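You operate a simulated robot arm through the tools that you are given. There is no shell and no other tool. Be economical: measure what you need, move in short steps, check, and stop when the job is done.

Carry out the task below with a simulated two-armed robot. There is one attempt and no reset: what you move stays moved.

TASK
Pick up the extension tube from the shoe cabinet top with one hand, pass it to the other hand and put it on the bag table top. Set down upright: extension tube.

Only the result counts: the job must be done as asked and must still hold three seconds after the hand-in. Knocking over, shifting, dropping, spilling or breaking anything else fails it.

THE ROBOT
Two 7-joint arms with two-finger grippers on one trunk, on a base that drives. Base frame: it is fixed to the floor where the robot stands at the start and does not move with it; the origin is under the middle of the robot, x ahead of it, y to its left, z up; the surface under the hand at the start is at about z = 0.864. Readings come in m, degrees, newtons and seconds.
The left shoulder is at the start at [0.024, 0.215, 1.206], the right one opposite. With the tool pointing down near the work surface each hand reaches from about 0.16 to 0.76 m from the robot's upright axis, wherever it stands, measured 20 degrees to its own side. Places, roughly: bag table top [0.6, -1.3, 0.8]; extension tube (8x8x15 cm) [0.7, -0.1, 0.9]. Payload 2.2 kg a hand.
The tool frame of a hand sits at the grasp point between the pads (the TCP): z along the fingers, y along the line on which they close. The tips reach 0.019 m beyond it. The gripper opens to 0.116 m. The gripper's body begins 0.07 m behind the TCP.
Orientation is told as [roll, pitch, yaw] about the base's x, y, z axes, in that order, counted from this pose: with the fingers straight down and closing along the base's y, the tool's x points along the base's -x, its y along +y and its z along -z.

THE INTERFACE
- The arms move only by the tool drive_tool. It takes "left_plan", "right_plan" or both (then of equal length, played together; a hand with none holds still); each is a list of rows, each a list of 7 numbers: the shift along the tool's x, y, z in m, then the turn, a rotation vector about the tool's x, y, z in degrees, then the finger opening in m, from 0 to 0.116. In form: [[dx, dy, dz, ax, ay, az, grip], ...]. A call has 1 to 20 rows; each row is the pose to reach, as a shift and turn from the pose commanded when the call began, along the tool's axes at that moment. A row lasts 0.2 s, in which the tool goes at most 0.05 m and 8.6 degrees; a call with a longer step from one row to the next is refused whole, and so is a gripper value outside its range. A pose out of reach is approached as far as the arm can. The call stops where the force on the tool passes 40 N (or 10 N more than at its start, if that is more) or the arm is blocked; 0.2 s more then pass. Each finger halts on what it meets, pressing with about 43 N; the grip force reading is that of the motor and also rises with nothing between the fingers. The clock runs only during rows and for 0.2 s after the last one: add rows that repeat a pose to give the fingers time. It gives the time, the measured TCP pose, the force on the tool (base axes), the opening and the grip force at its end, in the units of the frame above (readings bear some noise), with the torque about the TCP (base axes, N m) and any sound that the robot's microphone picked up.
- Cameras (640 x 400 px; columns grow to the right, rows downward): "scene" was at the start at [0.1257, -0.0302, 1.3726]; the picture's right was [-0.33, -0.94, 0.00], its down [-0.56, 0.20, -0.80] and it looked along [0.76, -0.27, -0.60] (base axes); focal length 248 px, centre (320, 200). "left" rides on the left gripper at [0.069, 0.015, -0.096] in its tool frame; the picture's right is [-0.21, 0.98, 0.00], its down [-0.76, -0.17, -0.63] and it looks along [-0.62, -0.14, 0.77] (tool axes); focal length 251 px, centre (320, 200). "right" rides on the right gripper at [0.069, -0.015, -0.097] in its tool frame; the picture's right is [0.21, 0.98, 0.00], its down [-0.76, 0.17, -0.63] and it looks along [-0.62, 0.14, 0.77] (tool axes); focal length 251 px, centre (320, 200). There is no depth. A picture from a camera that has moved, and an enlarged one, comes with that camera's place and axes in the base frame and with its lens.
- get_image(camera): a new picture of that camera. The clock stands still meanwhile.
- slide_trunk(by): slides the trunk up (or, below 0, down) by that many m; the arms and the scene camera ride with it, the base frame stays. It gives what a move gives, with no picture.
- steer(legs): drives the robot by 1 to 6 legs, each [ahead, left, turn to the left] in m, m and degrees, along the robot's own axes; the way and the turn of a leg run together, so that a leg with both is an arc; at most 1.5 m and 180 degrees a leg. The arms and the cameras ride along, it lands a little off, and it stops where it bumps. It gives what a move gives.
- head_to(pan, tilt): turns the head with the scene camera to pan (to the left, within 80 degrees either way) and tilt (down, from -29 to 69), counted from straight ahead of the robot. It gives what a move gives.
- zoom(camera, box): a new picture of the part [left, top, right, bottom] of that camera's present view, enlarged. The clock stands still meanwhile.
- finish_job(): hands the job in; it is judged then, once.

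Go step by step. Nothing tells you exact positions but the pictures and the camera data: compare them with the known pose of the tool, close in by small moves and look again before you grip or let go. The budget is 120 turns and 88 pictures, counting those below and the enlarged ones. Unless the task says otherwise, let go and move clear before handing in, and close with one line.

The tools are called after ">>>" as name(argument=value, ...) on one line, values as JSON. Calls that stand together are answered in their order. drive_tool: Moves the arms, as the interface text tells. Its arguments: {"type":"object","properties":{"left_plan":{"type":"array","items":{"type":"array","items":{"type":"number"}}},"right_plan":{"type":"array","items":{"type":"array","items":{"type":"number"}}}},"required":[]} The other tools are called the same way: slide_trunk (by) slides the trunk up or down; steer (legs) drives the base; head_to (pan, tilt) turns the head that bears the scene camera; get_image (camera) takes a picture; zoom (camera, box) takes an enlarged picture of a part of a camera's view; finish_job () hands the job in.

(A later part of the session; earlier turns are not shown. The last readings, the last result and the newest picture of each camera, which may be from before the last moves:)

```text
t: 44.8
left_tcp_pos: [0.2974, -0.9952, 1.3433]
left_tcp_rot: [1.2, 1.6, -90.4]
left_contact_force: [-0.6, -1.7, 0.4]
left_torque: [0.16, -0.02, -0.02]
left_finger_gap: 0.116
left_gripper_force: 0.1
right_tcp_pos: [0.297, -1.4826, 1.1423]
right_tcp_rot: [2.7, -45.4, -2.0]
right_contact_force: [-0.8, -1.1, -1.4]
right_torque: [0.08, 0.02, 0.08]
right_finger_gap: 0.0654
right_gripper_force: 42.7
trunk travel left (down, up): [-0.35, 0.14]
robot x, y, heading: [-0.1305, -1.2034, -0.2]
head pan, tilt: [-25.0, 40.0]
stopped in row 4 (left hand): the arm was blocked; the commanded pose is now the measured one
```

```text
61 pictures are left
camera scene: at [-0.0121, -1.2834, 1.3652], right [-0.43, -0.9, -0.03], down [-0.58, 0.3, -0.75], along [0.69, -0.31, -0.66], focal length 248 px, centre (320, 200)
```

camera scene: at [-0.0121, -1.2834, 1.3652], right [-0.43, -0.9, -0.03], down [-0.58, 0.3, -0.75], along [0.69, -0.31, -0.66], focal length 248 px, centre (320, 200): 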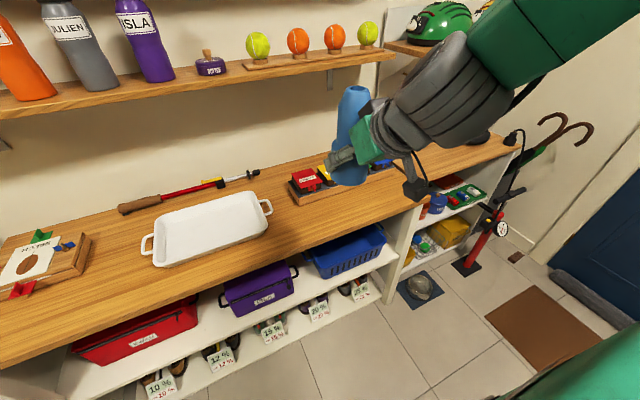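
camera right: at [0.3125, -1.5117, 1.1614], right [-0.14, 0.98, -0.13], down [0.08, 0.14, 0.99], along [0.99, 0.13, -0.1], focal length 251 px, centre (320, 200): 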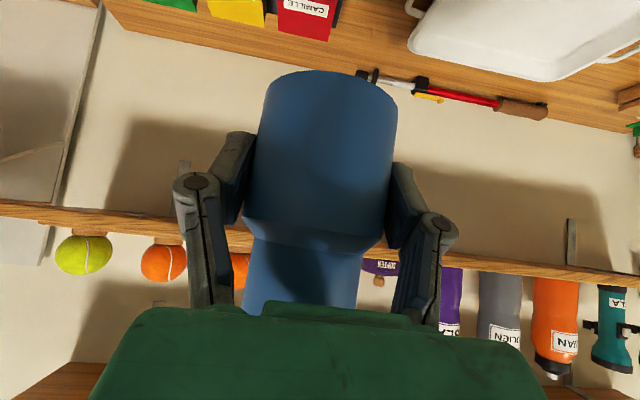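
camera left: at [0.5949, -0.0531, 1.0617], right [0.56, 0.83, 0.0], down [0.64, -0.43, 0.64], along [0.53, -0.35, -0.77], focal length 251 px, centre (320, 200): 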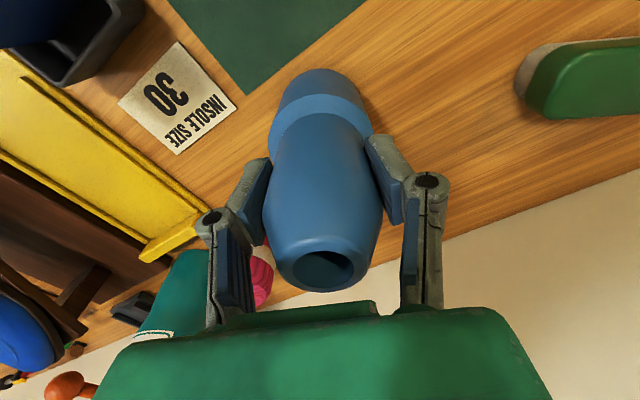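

It still sways; I'll wait longer and sample.

>>> drive_tool(left_plan=[[0, 0, 0, 0, 0, 0, 0.116]])

>>> drive_tool(left_plan=[[0, 0, 0, 0, 0, 0, 0.116]])

>>> drive_tool(left_plan=[[0, 0, 0, 0, 0, 0, 0.116]])

>>> drive_tool(left_plan=[[0, 0, 0, 0, 0, 0, 0.116]])

>>> drive_tool(left_plan=[[0, 0, 0, 0, 0, 0, 0.116]])

>>> drive_tool(left_plan=[[0, 0, 0, 0, 0, 0, 0.116]])

```text
t: 45.4
left_tcp_pos: [0.2948, -0.9608, 1.3411]
left_tcp_rot: [1.2, 0.3, -90.3]
left_contact_force: [-0.4, -1.3, -0.1]
left_torque: [0.03, -0.02, -0.01]
left_finger_gap: 0.1161
left_gripper_force: 0.0
right_tcp_pos: [0.2967, -1.4523, 1.1446]
right_tcp_rot: [1.1, -45.1, -0.6]
right_contact_force: [0.3, -1.2, -1.0]
right_torque: [0.03, -0.03, 0.04]
right_finger_gap: 0.0653
right_gripper_force: 43.1
trunk travel left (down, up): [-0.35, 0.14]
robot x, y, heading: [-0.1328, -1.1927, -0.3]
head pan, tilt: [-25.0, 40.0]
stopped in row 1 (left hand): the arm was blocked; the commanded pose is now the measured one
```

```text
t: 45.8
left_tcp_pos: [0.2959, -0.952, 1.3396]
left_tcp_rot: [1.2, 0.2, -90.2]
left_contact_force: [-0.4, -0.8, -0.5]
left_torque: [0.02, 0.01, -0.01]
left_finger_gap: 0.1161
left_gripper_force: 0.0
right_tcp_pos: [0.2954, -1.4465, 1.1455]
right_tcp_rot: [0.8, -45.4, -0.3]
right_contact_force: [1.0, -0.3, 0.5]
right_torque: [0.03, -0.03, 0.01]
right_finger_gap: 0.0651
right_gripper_force: 42.7
trunk travel left (down, up): [-0.35, 0.14]
robot x, y, heading: [-0.1285, -1.1855, -0.3]
head pan, tilt: [-25.0, 40.0]
```

```text
t: 46.1
left_tcp_pos: [0.2955, -0.9334, 1.3358]
left_tcp_rot: [1.1, -0.7, -90.1]
left_contact_force: [0.3, 0.0, 0.8]
left_torque: [-0.06, 0.0, 0.01]
left_finger_gap: 0.1155
left_gripper_force: 0.1
right_tcp_pos: [0.2961, -1.4302, 1.1489]
right_tcp_rot: [-0.6, -45.1, 0.8]
right_contact_force: [-0.3, 0.2, -0.4]
right_torque: [-0.08, 0.02, -0.04]
right_finger_gap: 0.0653
right_gripper_force: 43.1
trunk travel left (down, up): [-0.35, 0.14]
robot x, y, heading: [-0.1326, -1.1859, 0.1]
head pan, tilt: [-25.0, 40.0]
```

```text
t: 46.8
left_tcp_pos: [0.2926, -0.9093, 1.3309]
left_tcp_rot: [1.4, -2.0, -90.0]
left_contact_force: [-0.2, 0.8, -1.1]
left_torque: [-0.16, -0.04, 0.01]
left_finger_gap: 0.1164
left_gripper_force: 0.1
right_tcp_pos: [0.2928, -1.4081, 1.1519]
right_tcp_rot: [-2.3, -45.1, 2.0]
right_contact_force: [-0.6, 0.6, 0.5]
right_torque: [-0.09, 0.05, -0.04]
right_finger_gap: 0.0651
right_gripper_force: 43.0
trunk travel left (down, up): [-0.35, 0.14]
robot x, y, heading: [-0.1286, -1.1928, -0.1]
head pan, tilt: [-25.0, 40.0]
stopped in row 1 (left hand): the arm was blocked; the commanded pose is now the measured one
```

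```text
t: 47.4
left_tcp_pos: [0.2895, -1.0148, 1.3481]
left_tcp_rot: [1.6, 2.4, -90.7]
left_contact_force: [-0.3, -2.7, -0.7]
left_torque: [0.27, -0.05, 0.0]
left_finger_gap: 0.1161
left_gripper_force: 0.0
right_tcp_pos: [0.2899, -1.4994, 1.1335]
right_tcp_rot: [3.8, -44.5, -3.0]
right_contact_force: [0.0, -3.1, -0.7]
right_torque: [0.19, -0.02, 0.13]
right_finger_gap: 0.0652
right_gripper_force: 43.0
trunk travel left (down, up): [-0.35, 0.14]
robot x, y, heading: [-0.1317, -1.2091, -0.2]
head pan, tilt: [-25.0, 40.0]
stopped in row 1 (left hand): the arm was blocked; the commanded pose is now the measured one
```

```text
t: 48.0
left_tcp_pos: [0.2865, -0.945, 1.3392]
left_tcp_rot: [1.5, -0.3, -90.2]
left_contact_force: [-0.3, 0.2, -0.5]
left_torque: [-0.05, -0.01, -0.02]
left_finger_gap: 0.116
left_gripper_force: 0.0
right_tcp_pos: [0.2893, -1.4388, 1.1425]
right_tcp_rot: [0.0, -44.5, 0.1]
right_contact_force: [0.0, 0.8, -0.9]
right_torque: [-0.04, 0.05, -0.01]
right_finger_gap: 0.0651
right_gripper_force: 42.8
trunk travel left (down, up): [-0.35, 0.14]
robot x, y, heading: [-0.1272, -1.1964, -0.2]
head pan, tilt: [-25.0, 40.0]
stopped in row 1 (left hand): the arm was blocked; the commanded pose is now the measured one
```

The sway persists. I'll look at the floor around the base.

>>> head_to(pan=-60, tilt=66)

>>> get_image(camera="scene")

>>> head_to(pan=30, tilt=66)

>>> get_image(camera="scene")

```text
t: 49.0
left_tcp_pos: [0.2883, -0.9798, 1.3437]
left_tcp_rot: [1.5, 1.0, -90.5]
left_contact_force: [-0.1, -1.3, 0.6]
left_torque: [0.1, 0.01, -0.05]
left_finger_gap: 0.1159
left_gripper_force: 0.1
right_tcp_pos: [0.2891, -1.4672, 1.1391]
right_tcp_rot: [2.0, -44.4, -1.3]
right_contact_force: [-0.1, 0.7, -0.4]
right_torque: [0.05, 0.0, 0.03]
right_finger_gap: 0.0651
right_gripper_force: 42.8
trunk travel left (down, up): [-0.35, 0.14]
robot x, y, heading: [-0.132, -1.1985, -0.3]
head pan, tilt: [-60.0, 66.0]
```

```text
60 pictures are left
camera scene: at [-0.0585, -1.2525, 1.334], right [-0.87, -0.5, 0.0], down [-0.46, 0.79, -0.4], along [0.2, -0.35, -0.91], focal length 248 px, centre (320, 200)
```

scene: 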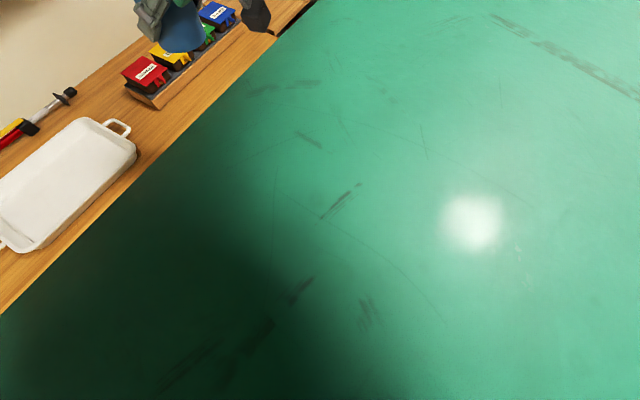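

```text
t: 50.6
left_tcp_pos: [0.288, -0.9373, 1.338]
left_tcp_rot: [1.4, -0.7, -90.2]
left_contact_force: [-1.0, 1.6, -0.1]
left_torque: [-0.07, 0.03, 0.0]
left_finger_gap: 0.1159
left_gripper_force: 0.0
right_tcp_pos: [0.2909, -1.4297, 1.1438]
right_tcp_rot: [-0.5, -44.4, 0.7]
right_contact_force: [0.3, -0.1, -0.3]
right_torque: [-0.03, 0.09, 0.0]
right_finger_gap: 0.0651
right_gripper_force: 43.3
trunk travel left (down, up): [-0.35, 0.14]
robot x, y, heading: [-0.1293, -1.1883, -0.1]
head pan, tilt: [30.0, 66.0]
```

```text
59 pictures are left
camera scene: at [-0.0365, -1.126, 1.3325], right [0.5, -0.87, 0.02], down [-0.79, -0.47, -0.39], along [0.35, 0.18, -0.92], focal length 248 px, centre (320, 200)
```

scene: 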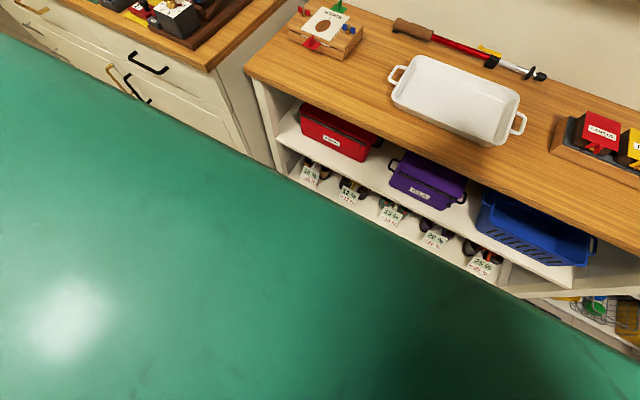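

Nothing visible on the floor. I'll lower the trunk a bit, which is needed anyway, and see whether that calms the sway.

>>> slide_trunk(by=-0.1)

>>> head_to(pan=-25, tilt=40)

>>> drive_tool(left_plan=[[0, 0, 0, 0, 0, 0, 0.116]])

>>> drive_tool(left_plan=[[0, 0, 0, 0, 0, 0, 0.116]])

>>> drive_tool(left_plan=[[0, 0, 0, 0, 0, 0, 0.116]])

>>> drive_tool(left_plan=[[0, 0, 0, 0, 0, 0, 0.116]])

```text
t: 51.9
left_tcp_pos: [0.2867, -0.9693, 1.2434]
left_tcp_rot: [1.6, 0.7, -90.3]
left_contact_force: [-0.9, -1.0, 0.5]
left_torque: [0.02, -0.04, 0.02]
left_finger_gap: 0.1158
left_gripper_force: 0.0
right_tcp_pos: [0.286, -1.4611, 1.0372]
right_tcp_rot: [1.6, -44.2, -1.0]
right_contact_force: [-0.8, -0.3, -1.1]
right_torque: [0.03, -0.02, 0.06]
right_finger_gap: 0.0651
right_gripper_force: 43.0
trunk travel left (down, up): [-0.25, 0.24]
robot x, y, heading: [-0.1274, -1.1981, -0.1]
head pan, tilt: [30.0, 66.0]
```

```text
t: 53.2
left_tcp_pos: [0.2925, -0.918, 1.2322]
left_tcp_rot: [1.2, -1.5, -90.4]
left_contact_force: [1.5, -1.4, -1.4]
left_torque: [0.07, 0.19, 0.02]
left_finger_gap: 0.1159
left_gripper_force: 0.1
right_tcp_pos: [0.2879, -1.4157, 1.0437]
right_tcp_rot: [-1.7, -44.2, 1.1]
right_contact_force: [-1.7, 0.4, -2.2]
right_torque: [-0.01, -0.14, 0.02]
right_finger_gap: 0.065
right_gripper_force: 43.1
trunk travel left (down, up): [-0.25, 0.24]
robot x, y, heading: [-0.1303, -1.1851, -0.6]
head pan, tilt: [-25.0, 40.0]
```

```text
t: 53.8
left_tcp_pos: [0.281, -0.9243, 1.2349]
left_tcp_rot: [1.8, -1.5, -90.0]
left_contact_force: [-1.3, 0.5, 0.0]
left_torque: [-0.13, -0.04, 0.03]
left_finger_gap: 0.116
left_gripper_force: 0.0
right_tcp_pos: [0.283, -1.4229, 1.0448]
right_tcp_rot: [-1.7, -44.1, 1.5]
right_contact_force: [-0.7, 1.0, 0.5]
right_torque: [-0.07, 0.01, -0.03]
right_finger_gap: 0.0649
right_gripper_force: 42.8
trunk travel left (down, up): [-0.25, 0.24]
robot x, y, heading: [-0.1329, -1.197, 0.0]
head pan, tilt: [-25.0, 40.0]
stopped in row 1 (left hand): the arm was blocked; the commanded pose is now the measured one
```

```text
t: 54.2
left_tcp_pos: [0.2851, -0.9788, 1.2429]
left_tcp_rot: [1.4, 0.6, -90.3]
left_contact_force: [-0.4, -0.6, -0.4]
left_torque: [0.12, -0.02, 0.02]
left_finger_gap: 0.1162
left_gripper_force: 0.0
right_tcp_pos: [0.2884, -1.4681, 1.0395]
right_tcp_rot: [1.4, -44.3, -1.1]
right_contact_force: [0.3, -0.6, -1.8]
right_torque: [0.04, 0.02, 0.06]
right_finger_gap: 0.0649
right_gripper_force: 43.1
trunk travel left (down, up): [-0.25, 0.24]
robot x, y, heading: [-0.1332, -1.2068, 0.3]
head pan, tilt: [-25.0, 40.0]
```

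```text
t: 54.6
left_tcp_pos: [0.2829, -0.9433, 1.2389]
left_tcp_rot: [1.6, -0.5, -90.1]
left_contact_force: [0.0, -0.4, -0.1]
left_torque: [0.02, -0.02, 0.0]
left_finger_gap: 0.1156
left_gripper_force: 0.1
right_tcp_pos: [0.283, -1.4378, 1.0402]
right_tcp_rot: [-0.5, -43.9, 0.5]
right_contact_force: [0.8, 0.4, -0.7]
right_torque: [-0.03, 0.03, 0.01]
right_finger_gap: 0.0652
right_gripper_force: 43.0
trunk travel left (down, up): [-0.25, 0.24]
robot x, y, heading: [-0.1313, -1.2022, 0.1]
head pan, tilt: [-25.0, 40.0]
```

```text
t: 55.0
left_tcp_pos: [0.2817, -0.9524, 1.2392]
left_tcp_rot: [1.6, -0.4, -90.2]
left_contact_force: [-0.8, 0.9, 1.5]
left_torque: [0.02, -0.02, 0.02]
left_finger_gap: 0.1162
left_gripper_force: 0.1
right_tcp_pos: [0.288, -1.4447, 1.0443]
right_tcp_rot: [0.1, -44.6, 0.0]
right_contact_force: [-0.4, 0.2, 0.2]
right_torque: [-0.04, 0.06, -0.01]
right_finger_gap: 0.0649
right_gripper_force: 43.0
trunk travel left (down, up): [-0.25, 0.24]
robot x, y, heading: [-0.1336, -1.2007, -0.1]
head pan, tilt: [-25.0, 40.0]
```

The sway is shrinking. I'll wait a bit more.

>>> drive_tool(left_plan=[[0, 0, 0, 0, 0, 0, 0.116], [0, 0, 0, 0, 0, 0, 0.116], [0, 0, 0, 0, 0, 0, 0.116], [0, 0, 0, 0, 0, 0, 0.116], [0, 0, 0, 0, 0, 0, 0.116], [0, 0, 0, 0, 0, 0, 0.116], [0, 0, 0, 0, 0, 0, 0.116], [0, 0, 0, 0, 0, 0, 0.116]])

>>> drive_tool(left_plan=[[0, 0, 0, 0, 0, 0, 0.116], [0, 0, 0, 0, 0, 0, 0.116]])

>>> drive_tool(left_plan=[[0, 0, 0, 0, 0, 0, 0.116]])

>>> drive_tool(left_plan=[[0, 0, 0, 0, 0, 0, 0.116]])

```text
t: 56.8
left_tcp_pos: [0.2823, -0.9737, 1.2433]
left_tcp_rot: [1.5, 0.3, -90.2]
left_contact_force: [-0.3, 0.6, 1.3]
left_torque: [0.02, -0.04, 0.0]
left_finger_gap: 0.1158
left_gripper_force: 0.0
right_tcp_pos: [0.2861, -1.463, 1.0411]
right_tcp_rot: [1.4, -44.5, -1.0]
right_contact_force: [-0.5, -0.1, -0.8]
right_torque: [0.0, -0.01, -0.04]
right_finger_gap: 0.065
right_gripper_force: 43.2
trunk travel left (down, up): [-0.25, 0.24]
robot x, y, heading: [-0.1291, -1.2083, 0.4]
head pan, tilt: [-25.0, 40.0]
```

```text
t: 57.6
left_tcp_pos: [0.2838, -0.9335, 1.2388]
left_tcp_rot: [1.6, -0.8, -89.9]
left_contact_force: [-0.1, 0.4, -0.5]
left_torque: [0.02, -0.01, 0.01]
left_finger_gap: 0.116
left_gripper_force: 0.1
right_tcp_pos: [0.2886, -1.429, 1.0433]
right_tcp_rot: [-0.5, -44.3, 0.6]
right_contact_force: [0.8, 0.1, -1.1]
right_torque: [-0.01, 0.06, -0.01]
right_finger_gap: 0.0651
right_gripper_force: 43.1
trunk travel left (down, up): [-0.25, 0.24]
robot x, y, heading: [-0.1317, -1.1925, 0.3]
head pan, tilt: [-25.0, 40.0]
stopped in row 2 (left hand): the arm was blocked; the commanded pose is now the measured one
```

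```text
t: 58.0
left_tcp_pos: [0.2853, -0.9514, 1.2419]
left_tcp_rot: [1.7, -0.1, -90.1]
left_contact_force: [1.1, -0.6, -0.4]
left_torque: [0.02, -0.01, 0.01]
left_finger_gap: 0.1158
left_gripper_force: 0.1
right_tcp_pos: [0.283, -1.4447, 1.0349]
right_tcp_rot: [0.6, -43.6, 0.0]
right_contact_force: [0.2, -1.0, -0.8]
right_torque: [0.03, 0.0, 0.03]
right_finger_gap: 0.0649
right_gripper_force: 43.0
trunk travel left (down, up): [-0.25, 0.24]
robot x, y, heading: [-0.1331, -1.1964, 0.2]
head pan, tilt: [-25.0, 40.0]
```

```text
t: 58.4
left_tcp_pos: [0.2841, -0.9135, 1.2347]
left_tcp_rot: [1.5, -1.6, -89.9]
left_contact_force: [0.2, 0.5, 0.5]
left_torque: [-0.06, 0.02, 0.01]
left_finger_gap: 0.1159
left_gripper_force: 0.0
right_tcp_pos: [0.2873, -1.4109, 1.0477]
right_tcp_rot: [-1.8, -44.3, 1.7]
right_contact_force: [2.4, 1.3, 0.8]
right_torque: [-0.09, 0.05, -0.05]
right_finger_gap: 0.065
right_gripper_force: 42.6
trunk travel left (down, up): [-0.25, 0.24]
robot x, y, heading: [-0.1319, -1.1887, 0.2]
head pan, tilt: [-25.0, 40.0]
```

Something keeps exciting the sway, possibly the left arm touching the body in its awkward pose. I'll return the left hand to its neutral orientation, lower and outward.

>>> drive_tool(left_plan=[[0.005, 0, 0.01, 0, 0, -8.2, 0.116], [0.01, 0, 0.02, 0, 0, -16.4, 0.116], [0.015, 0, 0.03, 0, 0, -24.6, 0.116], [0.02, 0, 0.04, 0, 0, -32.8, 0.116], [0.025, 0, 0.05, 0, 0, -41, 0.116], [0.03, 0, 0.06, 0, 0, -49.2, 0.116], [0.035, 0, 0.07, 0, 0, -57.4, 0.116], [0.04, 0, 0.08, 0, 0, -65.6, 0.116], [0.045, 0, 0.09, 0, 0, -73.8, 0.116], [0.05, 0, 0.1, 0, 0, -82, 0.116], [0.05, 0, 0.1, 0, 0, -90, 0.116]])

>>> drive_tool(right_plan=[[0, 0, 0, 0, 0, 0, 0], [0, 0, 0, 0, 0, 0, 0]])

>>> drive_tool(right_plan=[[0, 0, 0, 0, 0, 0, 0], [0, 0, 0, 0, 0, 0, 0]])

>>> drive_tool(right_plan=[[0, 0, 0, 0, 0, 0, 0], [0, 0, 0, 0, 0, 0, 0]])

```text
t: 61.0
left_tcp_pos: [0.2848, -0.8621, 1.1366]
left_tcp_rot: [-1.7, -1.7, 0.6]
left_contact_force: [-1.0, 0.0, -0.4]
left_torque: [0.01, -0.03, 0.0]
left_finger_gap: 0.1159
left_gripper_force: 0.1
right_tcp_pos: [0.2874, -1.4066, 1.0462]
right_tcp_rot: [-1.7, -44.2, 1.8]
right_contact_force: [0.7, 0.7, -0.1]
right_torque: [-0.05, 0.02, 0.0]
right_finger_gap: 0.065
right_gripper_force: 43.4
trunk travel left (down, up): [-0.25, 0.24]
robot x, y, heading: [-0.1335, -1.183, 0.1]
head pan, tilt: [-25.0, 40.0]
stopped in row 11 (left hand): the arm was blocked; the commanded pose is now the measured one
```

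```text
t: 61.8
left_tcp_pos: [0.281, -0.8346, 1.1316]
left_tcp_rot: [-2.9, -1.8, 0.8]
left_contact_force: [0.3, 0.0, -0.9]
left_torque: [-0.06, 0.03, -0.01]
left_finger_gap: 0.1161
left_gripper_force: 0.1
right_tcp_pos: [0.2825, -1.3827, 1.0452]
right_tcp_rot: [-3.4, -43.8, 3.4]
right_contact_force: [1.2, 1.1, -0.7]
right_torque: [-0.08, 0.09, -0.06]
right_finger_gap: 0.0652
right_gripper_force: 43.4
trunk travel left (down, up): [-0.25, 0.24]
robot x, y, heading: [-0.1295, -1.1716, 0.3]
head pan, tilt: [-25.0, 40.0]
stopped in row 2 (right hand): the arm was blocked; the commanded pose is now the measured one
```

```text
t: 62.4
left_tcp_pos: [0.2818, -0.8364, 1.1334]
left_tcp_rot: [-2.6, -1.7, 0.9]
left_contact_force: [0.6, 0.2, 0.1]
left_torque: [-0.04, -0.04, 0.03]
left_finger_gap: 0.1161
left_gripper_force: 0.0
right_tcp_pos: [0.2784, -1.3842, 1.0397]
right_tcp_rot: [-3.1, -43.2, 3.4]
right_contact_force: [0.4, 1.3, -0.4]
right_torque: [-0.04, 0.03, -0.03]
right_finger_gap: 0.0652
right_gripper_force: 43.1
trunk travel left (down, up): [-0.25, 0.24]
robot x, y, heading: [-0.1321, -1.1718, 0.3]
head pan, tilt: [-25.0, 40.0]
```

```text
t: 63.2
left_tcp_pos: [0.2813, -0.8522, 1.1357]
left_tcp_rot: [-2.2, -1.8, 0.7]
left_contact_force: [-1.4, 0.7, -0.6]
left_torque: [-0.08, -0.04, 0.01]
left_finger_gap: 0.1161
left_gripper_force: 0.0
right_tcp_pos: [0.276, -1.3992, 1.0367]
right_tcp_rot: [-2.6, -42.9, 2.8]
right_contact_force: [0.4, 0.3, -0.5]
right_torque: [-0.03, 0.03, -0.04]
right_finger_gap: 0.0651
right_gripper_force: 42.9
trunk travel left (down, up): [-0.25, 0.24]
robot x, y, heading: [-0.1284, -1.1754, 0.1]
head pan, tilt: [-25.0, 40.0]
stopped in row 2 (right hand): the arm was blocked; the commanded pose is now the measured one
```

The robot leans slightly, so something may be touching it from the right or behind. I'll look there.

>>> head_to(pan=-80, tilt=25)

>>> get_image(camera="scene")

>>> head_to(pan=75, tilt=25)

>>> get_image(camera="scene")

```text
t: 64.4
left_tcp_pos: [0.281, -0.8619, 1.1366]
left_tcp_rot: [-1.8, -1.8, 0.6]
left_contact_force: [-0.9, -0.5, -0.6]
left_torque: [-0.01, 0.0, 0.0]
left_finger_gap: 0.1161
left_gripper_force: 0.0
right_tcp_pos: [0.2817, -1.4091, 1.0421]
right_tcp_rot: [-1.7, -43.8, 1.8]
right_contact_force: [0.6, 0.2, -0.2]
right_torque: [-0.02, 0.04, -0.01]
right_finger_gap: 0.0649
right_gripper_force: 42.7
trunk travel left (down, up): [-0.25, 0.24]
robot x, y, heading: [-0.1333, -1.1802, 0.0]
head pan, tilt: [-80.0, 25.0]
```

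```text
58 pictures are left
camera scene: at [-0.0726, -1.2596, 1.2917], right [-0.98, -0.18, 0.0], down [-0.08, 0.41, -0.91], along [0.16, -0.9, -0.41], focal length 248 px, centre (320, 200)
```

scene: 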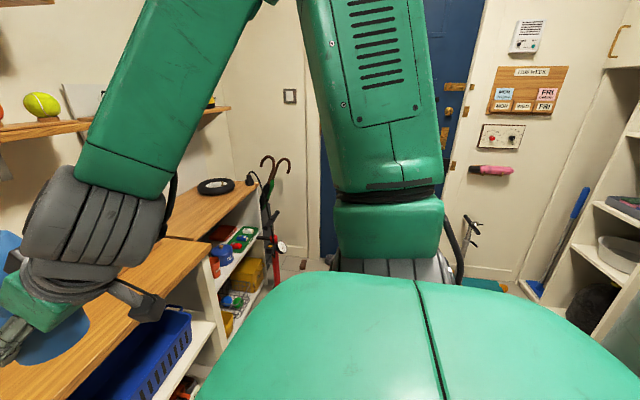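

```text
t: 66.8
left_tcp_pos: [0.2802, -0.8323, 1.1299]
left_tcp_rot: [-3.0, -1.7, 0.9]
left_contact_force: [0.2, 1.6, 0.5]
left_torque: [-0.13, 0.02, 0.03]
left_finger_gap: 0.1161
left_gripper_force: 0.1
right_tcp_pos: [0.2815, -1.3795, 1.0439]
right_tcp_rot: [-3.7, -43.4, 3.5]
right_contact_force: [0.8, 2.3, -0.4]
right_torque: [-0.08, 0.1, -0.05]
right_finger_gap: 0.0649
right_gripper_force: 42.9
trunk travel left (down, up): [-0.25, 0.24]
robot x, y, heading: [-0.1315, -1.1713, 0.1]
head pan, tilt: [75.0, 25.0]
```

```text
57 pictures are left
camera scene: at [-0.0655, -1.0566, 1.2881], right [0.97, -0.26, 0.0], down [-0.11, -0.43, -0.9], along [0.23, 0.86, -0.45], focal length 248 px, centre (320, 200)
```

scene: 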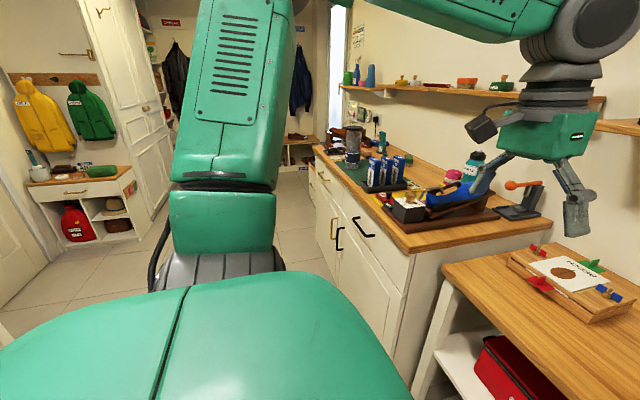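

No external contact visible. I'll test whether the spot matters by moving back left to where it was steady.

>>> steer(legs=[[0, 0.08, 0]])

>>> head_to(pan=-25, tilt=40)

>>> drive_tool(right_plan=[[0, 0, 0, 0, 0, 0, 0], [0, 0, 0, 0, 0, 0, 0]])

>>> drive_tool(right_plan=[[0, 0, 0, 0, 0, 0, 0], [0, 0, 0, 0, 0, 0, 0]])

>>> drive_tool(right_plan=[[0, 0, 0, 0, 0, 0, 0], [0, 0, 0, 0, 0, 0, 0]])

>>> drive_tool(right_plan=[[0, 0, 0, 0, 0, 0, 0], [0, 0, 0, 0, 0, 0, 0]])

```text
t: 67.9
left_tcp_pos: [0.2786, -0.8298, 1.148]
left_tcp_rot: [0.4, -1.9, 0.2]
left_contact_force: [0.3, -1.4, 0.8]
left_torque: [0.09, 0.01, 0.0]
left_finger_gap: 0.116
left_gripper_force: 0.0
right_tcp_pos: [0.2858, -1.3697, 1.0376]
right_tcp_rot: [1.7, -44.3, -1.2]
right_contact_force: [-1.1, -0.9, -0.6]
right_torque: [0.07, -0.09, 0.07]
right_finger_gap: 0.065
right_gripper_force: 43.3
trunk travel left (down, up): [-0.25, 0.24]
robot x, y, heading: [-0.1276, -1.1086, 0.0]
head pan, tilt: [75.0, 25.0]
```

```text
t: 69.6
left_tcp_pos: [0.2728, -0.8467, 1.1546]
left_tcp_rot: [0.9, -2.4, 0.0]
left_contact_force: [-1.4, -0.1, 1.3]
left_torque: [0.01, -0.08, -0.01]
left_finger_gap: 0.116
left_gripper_force: 0.1
right_tcp_pos: [0.29, -1.3826, 1.0386]
right_tcp_rot: [2.8, -44.9, -2.3]
right_contact_force: [0.4, 0.3, -0.2]
right_torque: [0.0, 0.01, -0.02]
right_finger_gap: 0.0651
right_gripper_force: 42.9
trunk travel left (down, up): [-0.25, 0.24]
robot x, y, heading: [-0.1297, -1.1113, 0.0]
head pan, tilt: [-25.0, 40.0]
```

```text
t: 70.4
left_tcp_pos: [0.2771, -0.8017, 1.1491]
left_tcp_rot: [-0.5, -2.3, 0.4]
left_contact_force: [-0.5, -0.4, 0.9]
left_torque: [0.0, -0.04, 0.0]
left_finger_gap: 0.1158
left_gripper_force: 0.0
right_tcp_pos: [0.2923, -1.3428, 1.0436]
right_tcp_rot: [0.6, -44.8, -0.5]
right_contact_force: [0.5, -0.2, -0.7]
right_torque: [-0.01, 0.03, 0.0]
right_finger_gap: 0.0649
right_gripper_force: 43.1
trunk travel left (down, up): [-0.25, 0.24]
robot x, y, heading: [-0.1307, -1.094, 0.0]
head pan, tilt: [-25.0, 40.0]
stopped in row 2 (right hand): the arm was blocked; the commanded pose is now the measured one
```

```text
t: 71.2
left_tcp_pos: [0.2759, -0.7682, 1.1394]
left_tcp_rot: [-1.9, -1.7, 0.8]
left_contact_force: [0.0, 1.0, 0.4]
left_torque: [-0.08, -0.01, 0.04]
left_finger_gap: 0.116
left_gripper_force: 0.1
right_tcp_pos: [0.29, -1.3109, 1.0461]
right_tcp_rot: [-1.4, -44.6, 1.2]
right_contact_force: [1.8, 0.3, -0.4]
right_torque: [-0.03, 0.12, -0.03]
right_finger_gap: 0.065
right_gripper_force: 43.0
trunk travel left (down, up): [-0.25, 0.24]
robot x, y, heading: [-0.1224, -1.0805, -0.1]
head pan, tilt: [-25.0, 40.0]
stopped in row 2 (right hand): the arm was blocked; the commanded pose is now the measured one
```

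```text
t: 71.8
left_tcp_pos: [0.2768, -0.7606, 1.1346]
left_tcp_rot: [-2.1, -1.2, 0.9]
left_contact_force: [0.6, -0.4, -0.3]
left_torque: [-0.05, -0.04, 0.01]
left_finger_gap: 0.1159
left_gripper_force: 0.0
right_tcp_pos: [0.2834, -1.3054, 1.0428]
right_tcp_rot: [-2.1, -43.8, 2.0]
right_contact_force: [0.8, 1.0, -0.4]
right_torque: [-0.04, 0.02, -0.01]
right_finger_gap: 0.065
right_gripper_force: 42.7
trunk travel left (down, up): [-0.25, 0.24]
robot x, y, heading: [-0.1262, -1.0766, -0.3]
head pan, tilt: [-25.0, 40.0]
```

```text
t: 72.6
left_tcp_pos: [0.2749, -0.7719, 1.1321]
left_tcp_rot: [-1.9, -0.8, 0.7]
left_contact_force: [0.8, 1.0, -1.3]
left_torque: [-0.14, -0.01, 0.0]
left_finger_gap: 0.1159
left_gripper_force: 0.1
right_tcp_pos: [0.2836, -1.3163, 1.0408]
right_tcp_rot: [-1.5, -43.9, 1.4]
right_contact_force: [0.0, 1.3, -0.2]
right_torque: [-0.03, 0.05, -0.08]
right_finger_gap: 0.0652
right_gripper_force: 43.0
trunk travel left (down, up): [-0.25, 0.24]
robot x, y, heading: [-0.1308, -1.0922, -0.1]
head pan, tilt: [-25.0, 40.0]
stopped in row 2 (right hand): the arm was blocked; the commanded pose is now the measured one
```

The right arm is folded tightly close to the body, which may be the source. I'll extend the right hand forward about 13 cm and check for steadiness.

>>> drive_tool(right_plan=[[-0.015, 0, 0.015, 0, 0, 0, 0], [-0.03, 0, 0.03, 0, 0, 0, 0], [-0.045, 0, 0.045, 0, 0, 0, 0], [-0.06, 0, 0.06, 0, 0, 0, 0], [-0.075, 0, 0.075, 0, 0, 0, 0], [-0.092, 0, 0.092, 0, 0, 0, 0]])

>>> drive_tool(right_plan=[[0, 0, 0, 0, 0, 0, 0], [0, 0, 0, 0, 0, 0, 0]])

>>> drive_tool(right_plan=[[0, 0, 0, 0, 0, 0, 0], [0, 0, 0, 0, 0, 0, 0]])

>>> drive_tool(right_plan=[[0, 0, 0, 0, 0, 0, 0], [0, 0, 0, 0, 0, 0, 0]])

>>> drive_tool(right_plan=[[0, 0, 0, 0, 0, 0, 0], [0, 0, 0, 0, 0, 0, 0]])

```text
t: 74.2
left_tcp_pos: [0.2723, -0.8033, 1.1355]
left_tcp_rot: [-0.6, -0.5, 0.5]
left_contact_force: [-0.3, 0.4, 0.3]
left_torque: [-0.02, -0.02, 0.01]
left_finger_gap: 0.1161
left_gripper_force: 0.0
right_tcp_pos: [0.4106, -1.3458, 1.0397]
right_tcp_rot: [0.4, -44.3, -0.5]
right_contact_force: [-0.1, 0.0, -0.5]
right_torque: [0.01, 0.03, -0.02]
right_finger_gap: 0.0648
right_gripper_force: 43.0
trunk travel left (down, up): [-0.25, 0.24]
robot x, y, heading: [-0.1253, -1.1004, -0.1]
head pan, tilt: [-25.0, 40.0]
stopped in row 6 (right hand): the arm was blocked; the commanded pose is now the measured one
```

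```text
t: 75.0
left_tcp_pos: [0.2719, -0.8238, 1.1407]
left_tcp_rot: [0.2, -0.7, 0.1]
left_contact_force: [-0.4, 0.2, 0.2]
left_torque: [0.02, 0.01, -0.02]
left_finger_gap: 0.1159
left_gripper_force: 0.0
right_tcp_pos: [0.4098, -1.3662, 1.0393]
right_tcp_rot: [1.6, -44.2, -1.4]
right_contact_force: [0.3, 0.4, -1.0]
right_torque: [0.04, 0.03, 0.03]
right_finger_gap: 0.0652
right_gripper_force: 43.7
trunk travel left (down, up): [-0.25, 0.24]
robot x, y, heading: [-0.1263, -1.1056, -0.4]
head pan, tilt: [-25.0, 40.0]
stopped in row 2 (right hand): the arm was blocked; the commanded pose is now the measured one
```

```text
t: 75.6
left_tcp_pos: [0.273, -0.8295, 1.1433]
left_tcp_rot: [0.5, -1.0, 0.1]
left_contact_force: [-0.1, 0.1, -0.1]
left_torque: [0.04, 0.02, 0.0]
left_finger_gap: 0.1161
left_gripper_force: 0.0
right_tcp_pos: [0.4086, -1.3719, 1.0381]
right_tcp_rot: [1.9, -44.2, -1.9]
right_contact_force: [0.0, -1.1, -0.6]
right_torque: [0.11, -0.05, 0.03]
right_finger_gap: 0.0649
right_gripper_force: 43.1
trunk travel left (down, up): [-0.25, 0.24]
robot x, y, heading: [-0.1287, -1.1129, -0.2]
head pan, tilt: [-25.0, 40.0]
```

```text
t: 76.2
left_tcp_pos: [0.2719, -0.7923, 1.1327]
left_tcp_rot: [-1.2, -0.8, 0.3]
left_contact_force: [-1.6, -0.3, 0.6]
left_torque: [-0.05, -0.02, 0.02]
left_finger_gap: 0.1159
left_gripper_force: 0.1
right_tcp_pos: [0.4098, -1.3372, 1.0452]
right_tcp_rot: [-0.6, -44.3, 0.3]
right_contact_force: [0.7, 1.4, -0.1]
right_torque: [-0.12, 0.01, -0.1]
right_finger_gap: 0.0647
right_gripper_force: 43.3
trunk travel left (down, up): [-0.25, 0.24]
robot x, y, heading: [-0.1271, -1.1042, -0.4]
head pan, tilt: [-25.0, 40.0]
```

```text
t: 76.8
left_tcp_pos: [0.2722, -0.8093, 1.1364]
left_tcp_rot: [-0.4, -0.4, 0.2]
left_contact_force: [0.8, 0.1, 0.1]
left_torque: [-0.01, 0.0, 0.02]
left_finger_gap: 0.116
left_gripper_force: 0.1
right_tcp_pos: [0.4107, -1.3545, 1.042]
right_tcp_rot: [0.5, -44.3, -0.7]
right_contact_force: [-0.8, -0.1, -0.4]
right_torque: [-0.04, -0.03, -0.01]
right_finger_gap: 0.0648
right_gripper_force: 43.6
trunk travel left (down, up): [-0.25, 0.24]
robot x, y, heading: [-0.1281, -1.1039, -0.1]
head pan, tilt: [-25.0, 40.0]
```

The amplitude is smaller. I'll wait longer and sample.

>>> drive_tool(left_plan=[[0, 0, 0, 0, 0, 0, 0.116], [0, 0, 0, 0, 0, 0, 0.116], [0, 0, 0, 0, 0, 0, 0.116], [0, 0, 0, 0, 0, 0, 0.116], [0, 0, 0, 0, 0, 0, 0.116], [0, 0, 0, 0, 0, 0, 0.116], [0, 0, 0, 0, 0, 0, 0.116], [0, 0, 0, 0, 0, 0, 0.116], [0, 0, 0, 0, 0, 0, 0.116], [0, 0, 0, 0, 0, 0, 0.116], [0, 0, 0, 0, 0, 0, 0.116], [0, 0, 0, 0, 0, 0, 0.116], [0, 0, 0, 0, 0, 0, 0.116], [0, 0, 0, 0, 0, 0, 0.116], [0, 0, 0, 0, 0, 0, 0.116], [0, 0, 0, 0, 0, 0, 0.116]])

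>>> drive_tool(left_plan=[[0, 0, 0, 0, 0, 0, 0.116]])

>>> drive_tool(left_plan=[[0, 0, 0, 0, 0, 0, 0.116]])

>>> drive_tool(left_plan=[[0, 0, 0, 0, 0, 0, 0.116]])

>>> get_image(camera="scene")

```text
t: 80.2
left_tcp_pos: [0.2723, -0.8118, 1.1368]
left_tcp_rot: [-0.3, -0.4, 0.3]
left_contact_force: [-0.6, 0.2, 0.2]
left_torque: [0.01, 0.0, -0.03]
left_finger_gap: 0.1161
left_gripper_force: 0.1
right_tcp_pos: [0.4094, -1.3565, 1.0413]
right_tcp_rot: [0.7, -44.3, -0.8]
right_contact_force: [0.4, -0.3, 0.0]
right_torque: [0.02, 0.03, -0.01]
right_finger_gap: 0.0649
right_gripper_force: 42.9
trunk travel left (down, up): [-0.25, 0.24]
robot x, y, heading: [-0.1293, -1.105, -0.1]
head pan, tilt: [-25.0, 40.0]
```

```text
t: 80.6
left_tcp_pos: [0.271, -0.8094, 1.139]
left_tcp_rot: [-0.4, -0.9, 0.3]
left_contact_force: [-0.7, 0.1, 0.2]
left_torque: [-0.02, -0.03, -0.02]
left_finger_gap: 0.1161
left_gripper_force: 0.1
right_tcp_pos: [0.41, -1.3534, 1.0425]
right_tcp_rot: [0.5, -44.3, -0.7]
right_contact_force: [0.1, -0.1, -0.4]
right_torque: [-0.01, 0.02, 0.01]
right_finger_gap: 0.0649
right_gripper_force: 42.6
trunk travel left (down, up): [-0.25, 0.24]
robot x, y, heading: [-0.1235, -1.1058, -0.2]
head pan, tilt: [-25.0, 40.0]
```

```text
t: 81.0
left_tcp_pos: [0.2704, -0.823, 1.1388]
left_tcp_rot: [0.1, -0.5, 0.2]
left_contact_force: [0.0, -0.4, -0.9]
left_torque: [0.02, 0.01, 0.02]
left_finger_gap: 0.116
left_gripper_force: 0.0
right_tcp_pos: [0.4097, -1.3665, 1.0383]
right_tcp_rot: [1.4, -44.3, -1.5]
right_contact_force: [0.3, 0.0, -0.9]
right_torque: [0.03, -0.04, 0.05]
right_finger_gap: 0.0648
right_gripper_force: 42.8
trunk travel left (down, up): [-0.25, 0.24]
robot x, y, heading: [-0.128, -1.1113, -0.1]
head pan, tilt: [-25.0, 40.0]
```

```text
t: 81.4
left_tcp_pos: [0.2709, -0.7985, 1.1364]
left_tcp_rot: [-0.9, -0.9, 0.3]
left_contact_force: [0.4, -0.4, 0.1]
left_torque: [-0.05, -0.03, 0.03]
left_finger_gap: 0.1161
left_gripper_force: 0.0
right_tcp_pos: [0.4101, -1.343, 1.045]
right_tcp_rot: [-0.1, -44.3, -0.1]
right_contact_force: [-1.3, 0.5, 0.4]
right_torque: [-0.04, 0.05, -0.04]
right_finger_gap: 0.0647
right_gripper_force: 43.2
trunk travel left (down, up): [-0.25, 0.24]
robot x, y, heading: [-0.1294, -1.1041, -0.2]
head pan, tilt: [-25.0, 40.0]
```

```text
56 pictures are left
camera scene: at [-0.0082, -1.1178, 1.2677], right [-0.42, -0.91, 0.02], down [-0.58, 0.26, -0.77], along [0.69, -0.34, -0.64], focal length 248 px, centre (320, 200)
```

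scene: 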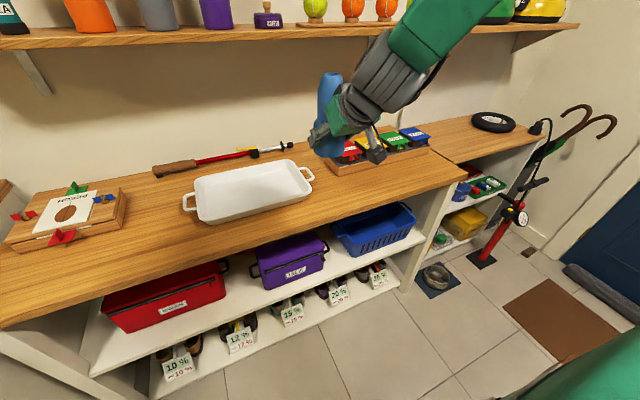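

The sway has dropped to about 1 cm. I'll move gently with the arm only, out over the free spot near [0.50, -1.47].

>>> drive_tool(right_plan=[[-0.004, -0.006, 0.004, 0, 0, 0, 0], [-0.01, -0.018, 0.01, 0, 0, 0, 0], [-0.016, -0.03, 0.016, 0, 0, 0, 0], [-0.022, -0.042, 0.022, 0, 0, 0, 0], [-0.028, -0.054, 0.028, 0, 0, 0, 0], [-0.034, -0.066, 0.034, 0, 0, 0, 0], [-0.04, -0.078, 0.04, 0, 0, 0, 0], [-0.048, -0.09, 0.048, 0, 0, 0, 0], [-0.054, -0.102, 0.054, 0, 0, 0, 0], [-0.06, -0.112, 0.06, 0, 0, 0, 0], [-0.064, -0.12, 0.063, 0, 0, 0, 0], [-0.064, -0.12, 0.063, 0, 0, 0, 0]])

>>> slide_trunk(by=-0.08)

>>> drive_tool(left_plan=[[0, 0, 0, 0, 0, 0, 0.116], [0, 0, 0, 0, 0, 0, 0.116], [0, 0, 0, 0, 0, 0, 0.116], [0, 0, 0, 0, 0, 0, 0.116], [0, 0, 0, 0, 0, 0, 0.116], [0, 0, 0, 0, 0, 0, 0.116], [0, 0, 0, 0, 0, 0, 0.116], [0, 0, 0, 0, 0, 0, 0.116], [0, 0, 0, 0, 0, 0, 0.116], [0, 0, 0, 0, 0, 0, 0.116], [0, 0, 0, 0, 0, 0, 0.116], [0, 0, 0, 0, 0, 0, 0.116], [0, 0, 0, 0, 0, 0, 0.116], [0, 0, 0, 0, 0, 0, 0.116], [0, 0, 0, 0, 0, 0, 0.116], [0, 0, 0, 0, 0, 0, 0.116]])

>>> drive_tool(left_plan=[[0, 0, 0, 0, 0, 0, 0.116]])

>>> drive_tool(left_plan=[[0, 0, 0, 0, 0, 0, 0.116]])

>>> get_image(camera="scene")

>>> get_image(camera="right")

```text
t: 84.0
left_tcp_pos: [0.2706, -0.8058, 1.1378]
left_tcp_rot: [-0.6, -1.0, 0.2]
left_contact_force: [0.4, -0.5, -0.3]
left_torque: [-0.06, 0.01, -0.01]
left_finger_gap: 0.1161
left_gripper_force: 0.1
right_tcp_pos: [0.5, -1.4705, 1.0428]
right_tcp_rot: [0.3, -44.3, -0.4]
right_contact_force: [0.5, 0.0, -0.2]
right_torque: [-0.03, 0.04, -0.04]
right_finger_gap: 0.065
right_gripper_force: 43.2
trunk travel left (down, up): [-0.25, 0.24]
robot x, y, heading: [-0.1297, -1.1073, -0.5]
head pan, tilt: [-25.0, 40.0]
```

```text
t: 85.2
left_tcp_pos: [0.2727, -0.8378, 1.0622]
left_tcp_rot: [0.9, -0.6, 0.1]
left_contact_force: [0.0, -0.8, 0.2]
left_torque: [0.09, 0.04, 0.01]
left_finger_gap: 0.1162
left_gripper_force: 0.1
right_tcp_pos: [0.4986, -1.5003, 0.9534]
right_tcp_rot: [2.5, -44.1, -2.3]
right_contact_force: [-0.3, -1.1, -1.3]
right_torque: [0.09, -0.03, 0.09]
right_finger_gap: 0.0652
right_gripper_force: 43.4
trunk travel left (down, up): [-0.17, 0.32]
robot x, y, heading: [-0.1291, -1.1106, -0.3]
head pan, tilt: [-25.0, 40.0]
```

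```text
t: 88.6
left_tcp_pos: [0.2713, -0.8188, 1.0562]
left_tcp_rot: [0.0, -0.4, 0.2]
left_contact_force: [0.3, -1.6, -0.4]
left_torque: [0.05, 0.05, 0.01]
left_finger_gap: 0.1159
left_gripper_force: 0.0
right_tcp_pos: [0.4983, -1.4831, 0.9587]
right_tcp_rot: [1.1, -44.2, -1.1]
right_contact_force: [-0.1, -0.8, -0.8]
right_torque: [0.02, -0.05, 0.01]
right_finger_gap: 0.065
right_gripper_force: 42.4
trunk travel left (down, up): [-0.17, 0.32]
robot x, y, heading: [-0.1277, -1.1089, -0.2]
head pan, tilt: [-25.0, 40.0]
```

```text
t: 89.0
left_tcp_pos: [0.2718, -0.8057, 1.0583]
left_tcp_rot: [-0.6, -1.0, 0.3]
left_contact_force: [0.4, -0.8, -0.9]
left_torque: [-0.03, -0.02, 0.02]
left_finger_gap: 0.116
left_gripper_force: 0.1
right_tcp_pos: [0.4978, -1.4715, 0.9632]
right_tcp_rot: [0.3, -44.2, -0.3]
right_contact_force: [-0.4, -0.2, -0.4]
right_torque: [-0.02, 0.03, -0.03]
right_finger_gap: 0.0649
right_gripper_force: 43.0
trunk travel left (down, up): [-0.17, 0.32]
robot x, y, heading: [-0.1277, -1.1036, -0.2]
head pan, tilt: [-25.0, 40.0]
```

```text
t: 89.4
left_tcp_pos: [0.2724, -0.8231, 1.0582]
left_tcp_rot: [0.3, -0.3, 0.2]
left_contact_force: [-0.5, -0.7, 0.0]
left_torque: [0.04, 0.02, 0.01]
left_finger_gap: 0.1162
left_gripper_force: 0.0
right_tcp_pos: [0.4993, -1.4877, 0.9564]
right_tcp_rot: [1.5, -44.2, -1.4]
right_contact_force: [-0.1, 0.2, -1.1]
right_torque: [0.05, -0.04, 0.03]
right_finger_gap: 0.0648
right_gripper_force: 43.0
trunk travel left (down, up): [-0.17, 0.32]
robot x, y, heading: [-0.1295, -1.1132, -0.2]
head pan, tilt: [-25.0, 40.0]
```

```text
55 pictures are left
camera scene: at [-0.0081, -1.1663, 1.1863], right [-0.43, -0.9, -0.01], down [-0.58, 0.29, -0.76], along [0.69, -0.32, -0.65], focal length 248 px, centre (320, 200)
```

scene: 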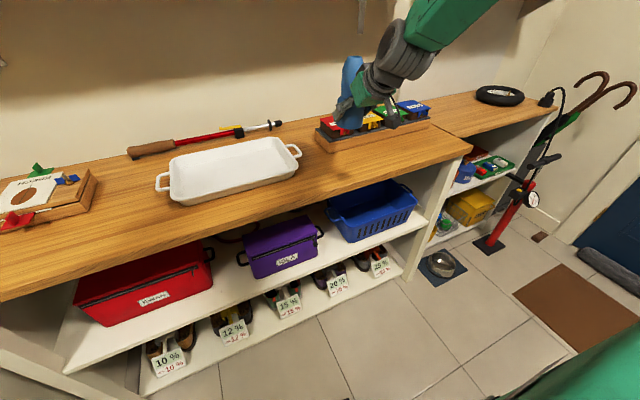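

```text
54 pictures are left
camera right: at [0.3834, -1.5033, 0.9777], right [-0.15, 0.98, -0.13], down [0.1, 0.15, 0.98], along [0.98, 0.13, -0.12], focal length 251 px, centre (320, 200)
```

right: 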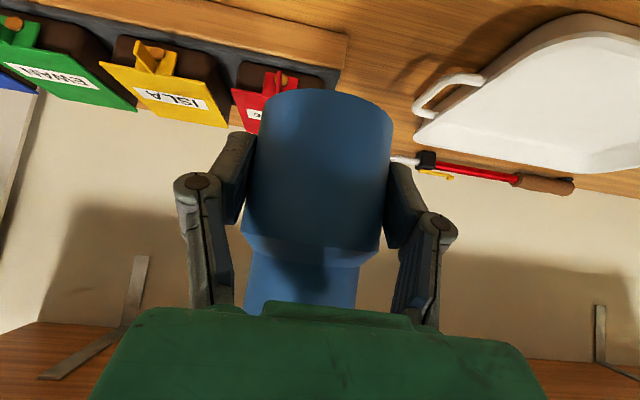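

Table top is at z≈0.80, and the tube is over the free spot. I'll zoom in to check that the tube is upright.

>>> zoom(camera="scene", box=[290, 40, 450, 170])

```text
3.08 times, centred on (370, 105) of scene
camera zoom: at [-0.0081, -1.1663, 1.1863], right [-0.43, -0.9, -0.01], down [-0.58, 0.29, -0.76], along [0.69, -0.32, -0.65], focal length 762 px, centre (166, 492)
```

zoom: 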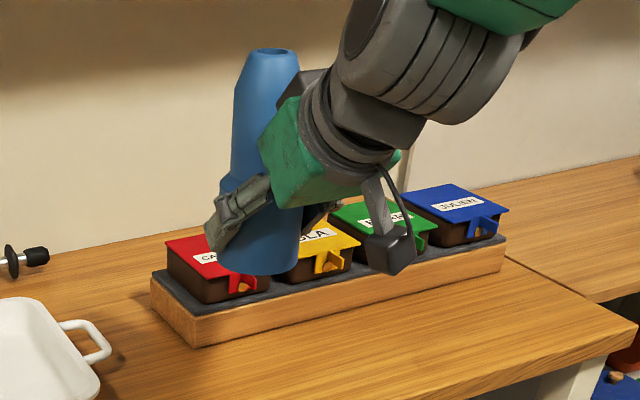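

The tube is upright. I'll lower 9 cm with the trunk, then finish gently with the arm.

>>> slide_trunk(by=-0.09)

>>> drive_tool(left_plan=[[0, 0, 0, 0, 0, 0, 0.116], [0, 0, 0, 0, 0, 0, 0.116], [0, 0, 0, 0, 0, 0, 0.116], [0, 0, 0, 0, 0, 0, 0.116], [0, 0, 0, 0, 0, 0, 0.116], [0, 0, 0, 0, 0, 0, 0.116], [0, 0, 0, 0, 0, 0, 0.116], [0, 0, 0, 0, 0, 0, 0.116], [0, 0, 0, 0, 0, 0, 0.116], [0, 0, 0, 0, 0, 0, 0.116], [0, 0, 0, 0, 0, 0, 0.116], [0, 0, 0, 0, 0, 0, 0.116], [0, 0, 0, 0, 0, 0, 0.116], [0, 0, 0, 0, 0, 0, 0.116], [0, 0, 0, 0, 0, 0, 0.116], [0, 0, 0, 0, 0, 0, 0.116]])

>>> zoom(camera="scene", box=[290, 20, 450, 120])

>>> get_image(camera="right")

```text
t: 90.7
left_tcp_pos: [0.2723, -0.8123, 0.9691]
left_tcp_rot: [-0.2, -1.0, 0.2]
left_contact_force: [-0.6, -0.3, -0.2]
left_torque: [0.0, -0.02, -0.01]
left_finger_gap: 0.1158
left_gripper_force: 0.0
right_tcp_pos: [0.4995, -1.4779, 0.8711]
right_tcp_rot: [0.7, -44.3, -0.8]
right_contact_force: [-0.5, -0.2, -1.2]
right_torque: [0.0, 0.04, 0.03]
right_finger_gap: 0.0651
right_gripper_force: 42.8
trunk travel left (down, up): [-0.08, 0.41]
robot x, y, heading: [-0.1265, -1.1085, 0.1]
head pan, tilt: [-25.0, 40.0]
```

```text
t: 94.1
left_tcp_pos: [0.2733, -0.8335, 0.9729]
left_tcp_rot: [0.8, -0.9, 0.1]
left_contact_force: [0.1, -1.1, -0.8]
left_torque: [0.07, 0.01, 0.01]
left_finger_gap: 0.1159
left_gripper_force: 0.1
right_tcp_pos: [0.4979, -1.497, 0.8635]
right_tcp_rot: [2.3, -44.3, -2.0]
right_contact_force: [0.3, -0.1, -0.8]
right_torque: [0.09, -0.03, 0.06]
right_finger_gap: 0.0654
right_gripper_force: 43.1
trunk travel left (down, up): [-0.08, 0.41]
robot x, y, heading: [-0.1341, -1.1078, -0.0]
head pan, tilt: [-25.0, 40.0]
```

```text
4.00 times, centred on (370, 70) of scene
camera zoom: at [-0.0086, -1.165, 1.0965], right [-0.43, -0.9, -0.01], down [-0.58, 0.29, -0.76], along [0.69, -0.32, -0.65], focal length 991 px, centre (120, 720)
```

zoom: 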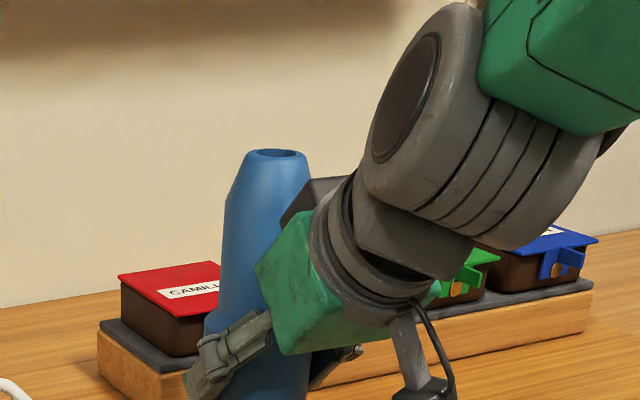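

```text
51 pictures are left
camera right: at [0.3832, -1.5122, 0.8848], right [-0.15, 0.98, -0.12], down [0.1, 0.14, 0.99], along [0.98, 0.13, -0.12], focal length 251 px, centre (320, 200)
```

right: 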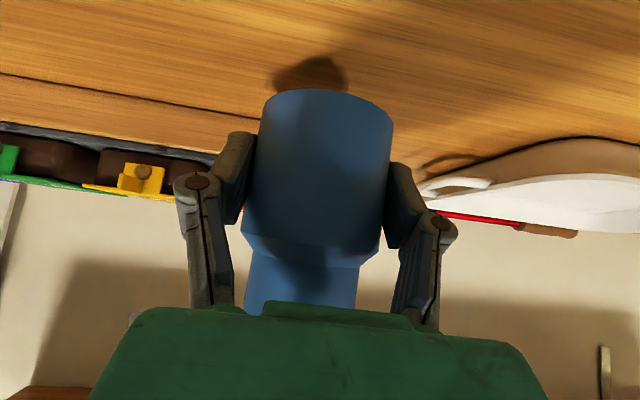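

Close to the table now. I'll lower 2 cm and check the height.

>>> drive_tool(right_plan=[[0.0035, 0, 0.0035, 0, 0, 0, 0], [0.007, 0, 0.007, 0, 0, 0, 0], [0.0105, 0, 0.0105, 0, 0, 0, 0], [0.014, 0, 0.014, 0, 0, 0, 0], [0.014, 0, 0.014, 0, 0, 0, 0]])

>>> get_image(camera="right")

```text
t: 95.3
left_tcp_pos: [0.2709, -0.7958, 0.9646]
left_tcp_rot: [-1.1, -0.8, 0.3]
left_contact_force: [0.3, 0.0, -1.0]
left_torque: [-0.12, 0.0, -0.02]
left_finger_gap: 0.116
left_gripper_force: 0.1
right_tcp_pos: [0.4992, -1.4626, 0.8566]
right_tcp_rot: [-0.3, -44.3, 0.0]
right_contact_force: [-0.5, -0.1, -0.3]
right_torque: [-0.07, -0.02, -0.06]
right_finger_gap: 0.065
right_gripper_force: 42.6
trunk travel left (down, up): [-0.08, 0.41]
robot x, y, heading: [-0.1256, -1.1053, -0.1]
head pan, tilt: [-25.0, 40.0]
```

```text
50 pictures are left
camera right: at [0.3836, -1.477, 0.8777], right [-0.15, 0.98, -0.15], down [0.1, 0.17, 0.98], along [0.98, 0.13, -0.12], focal length 251 px, centre (320, 200)
```

right: 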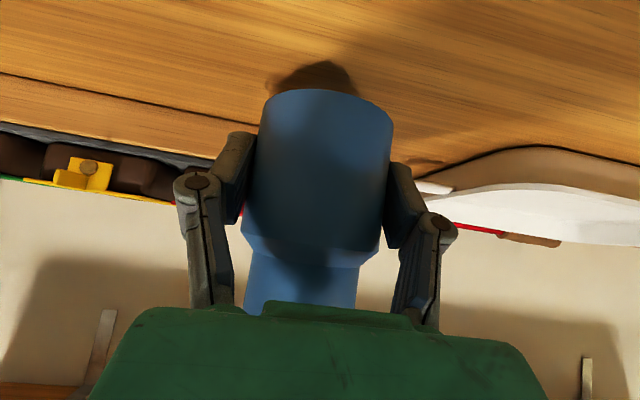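

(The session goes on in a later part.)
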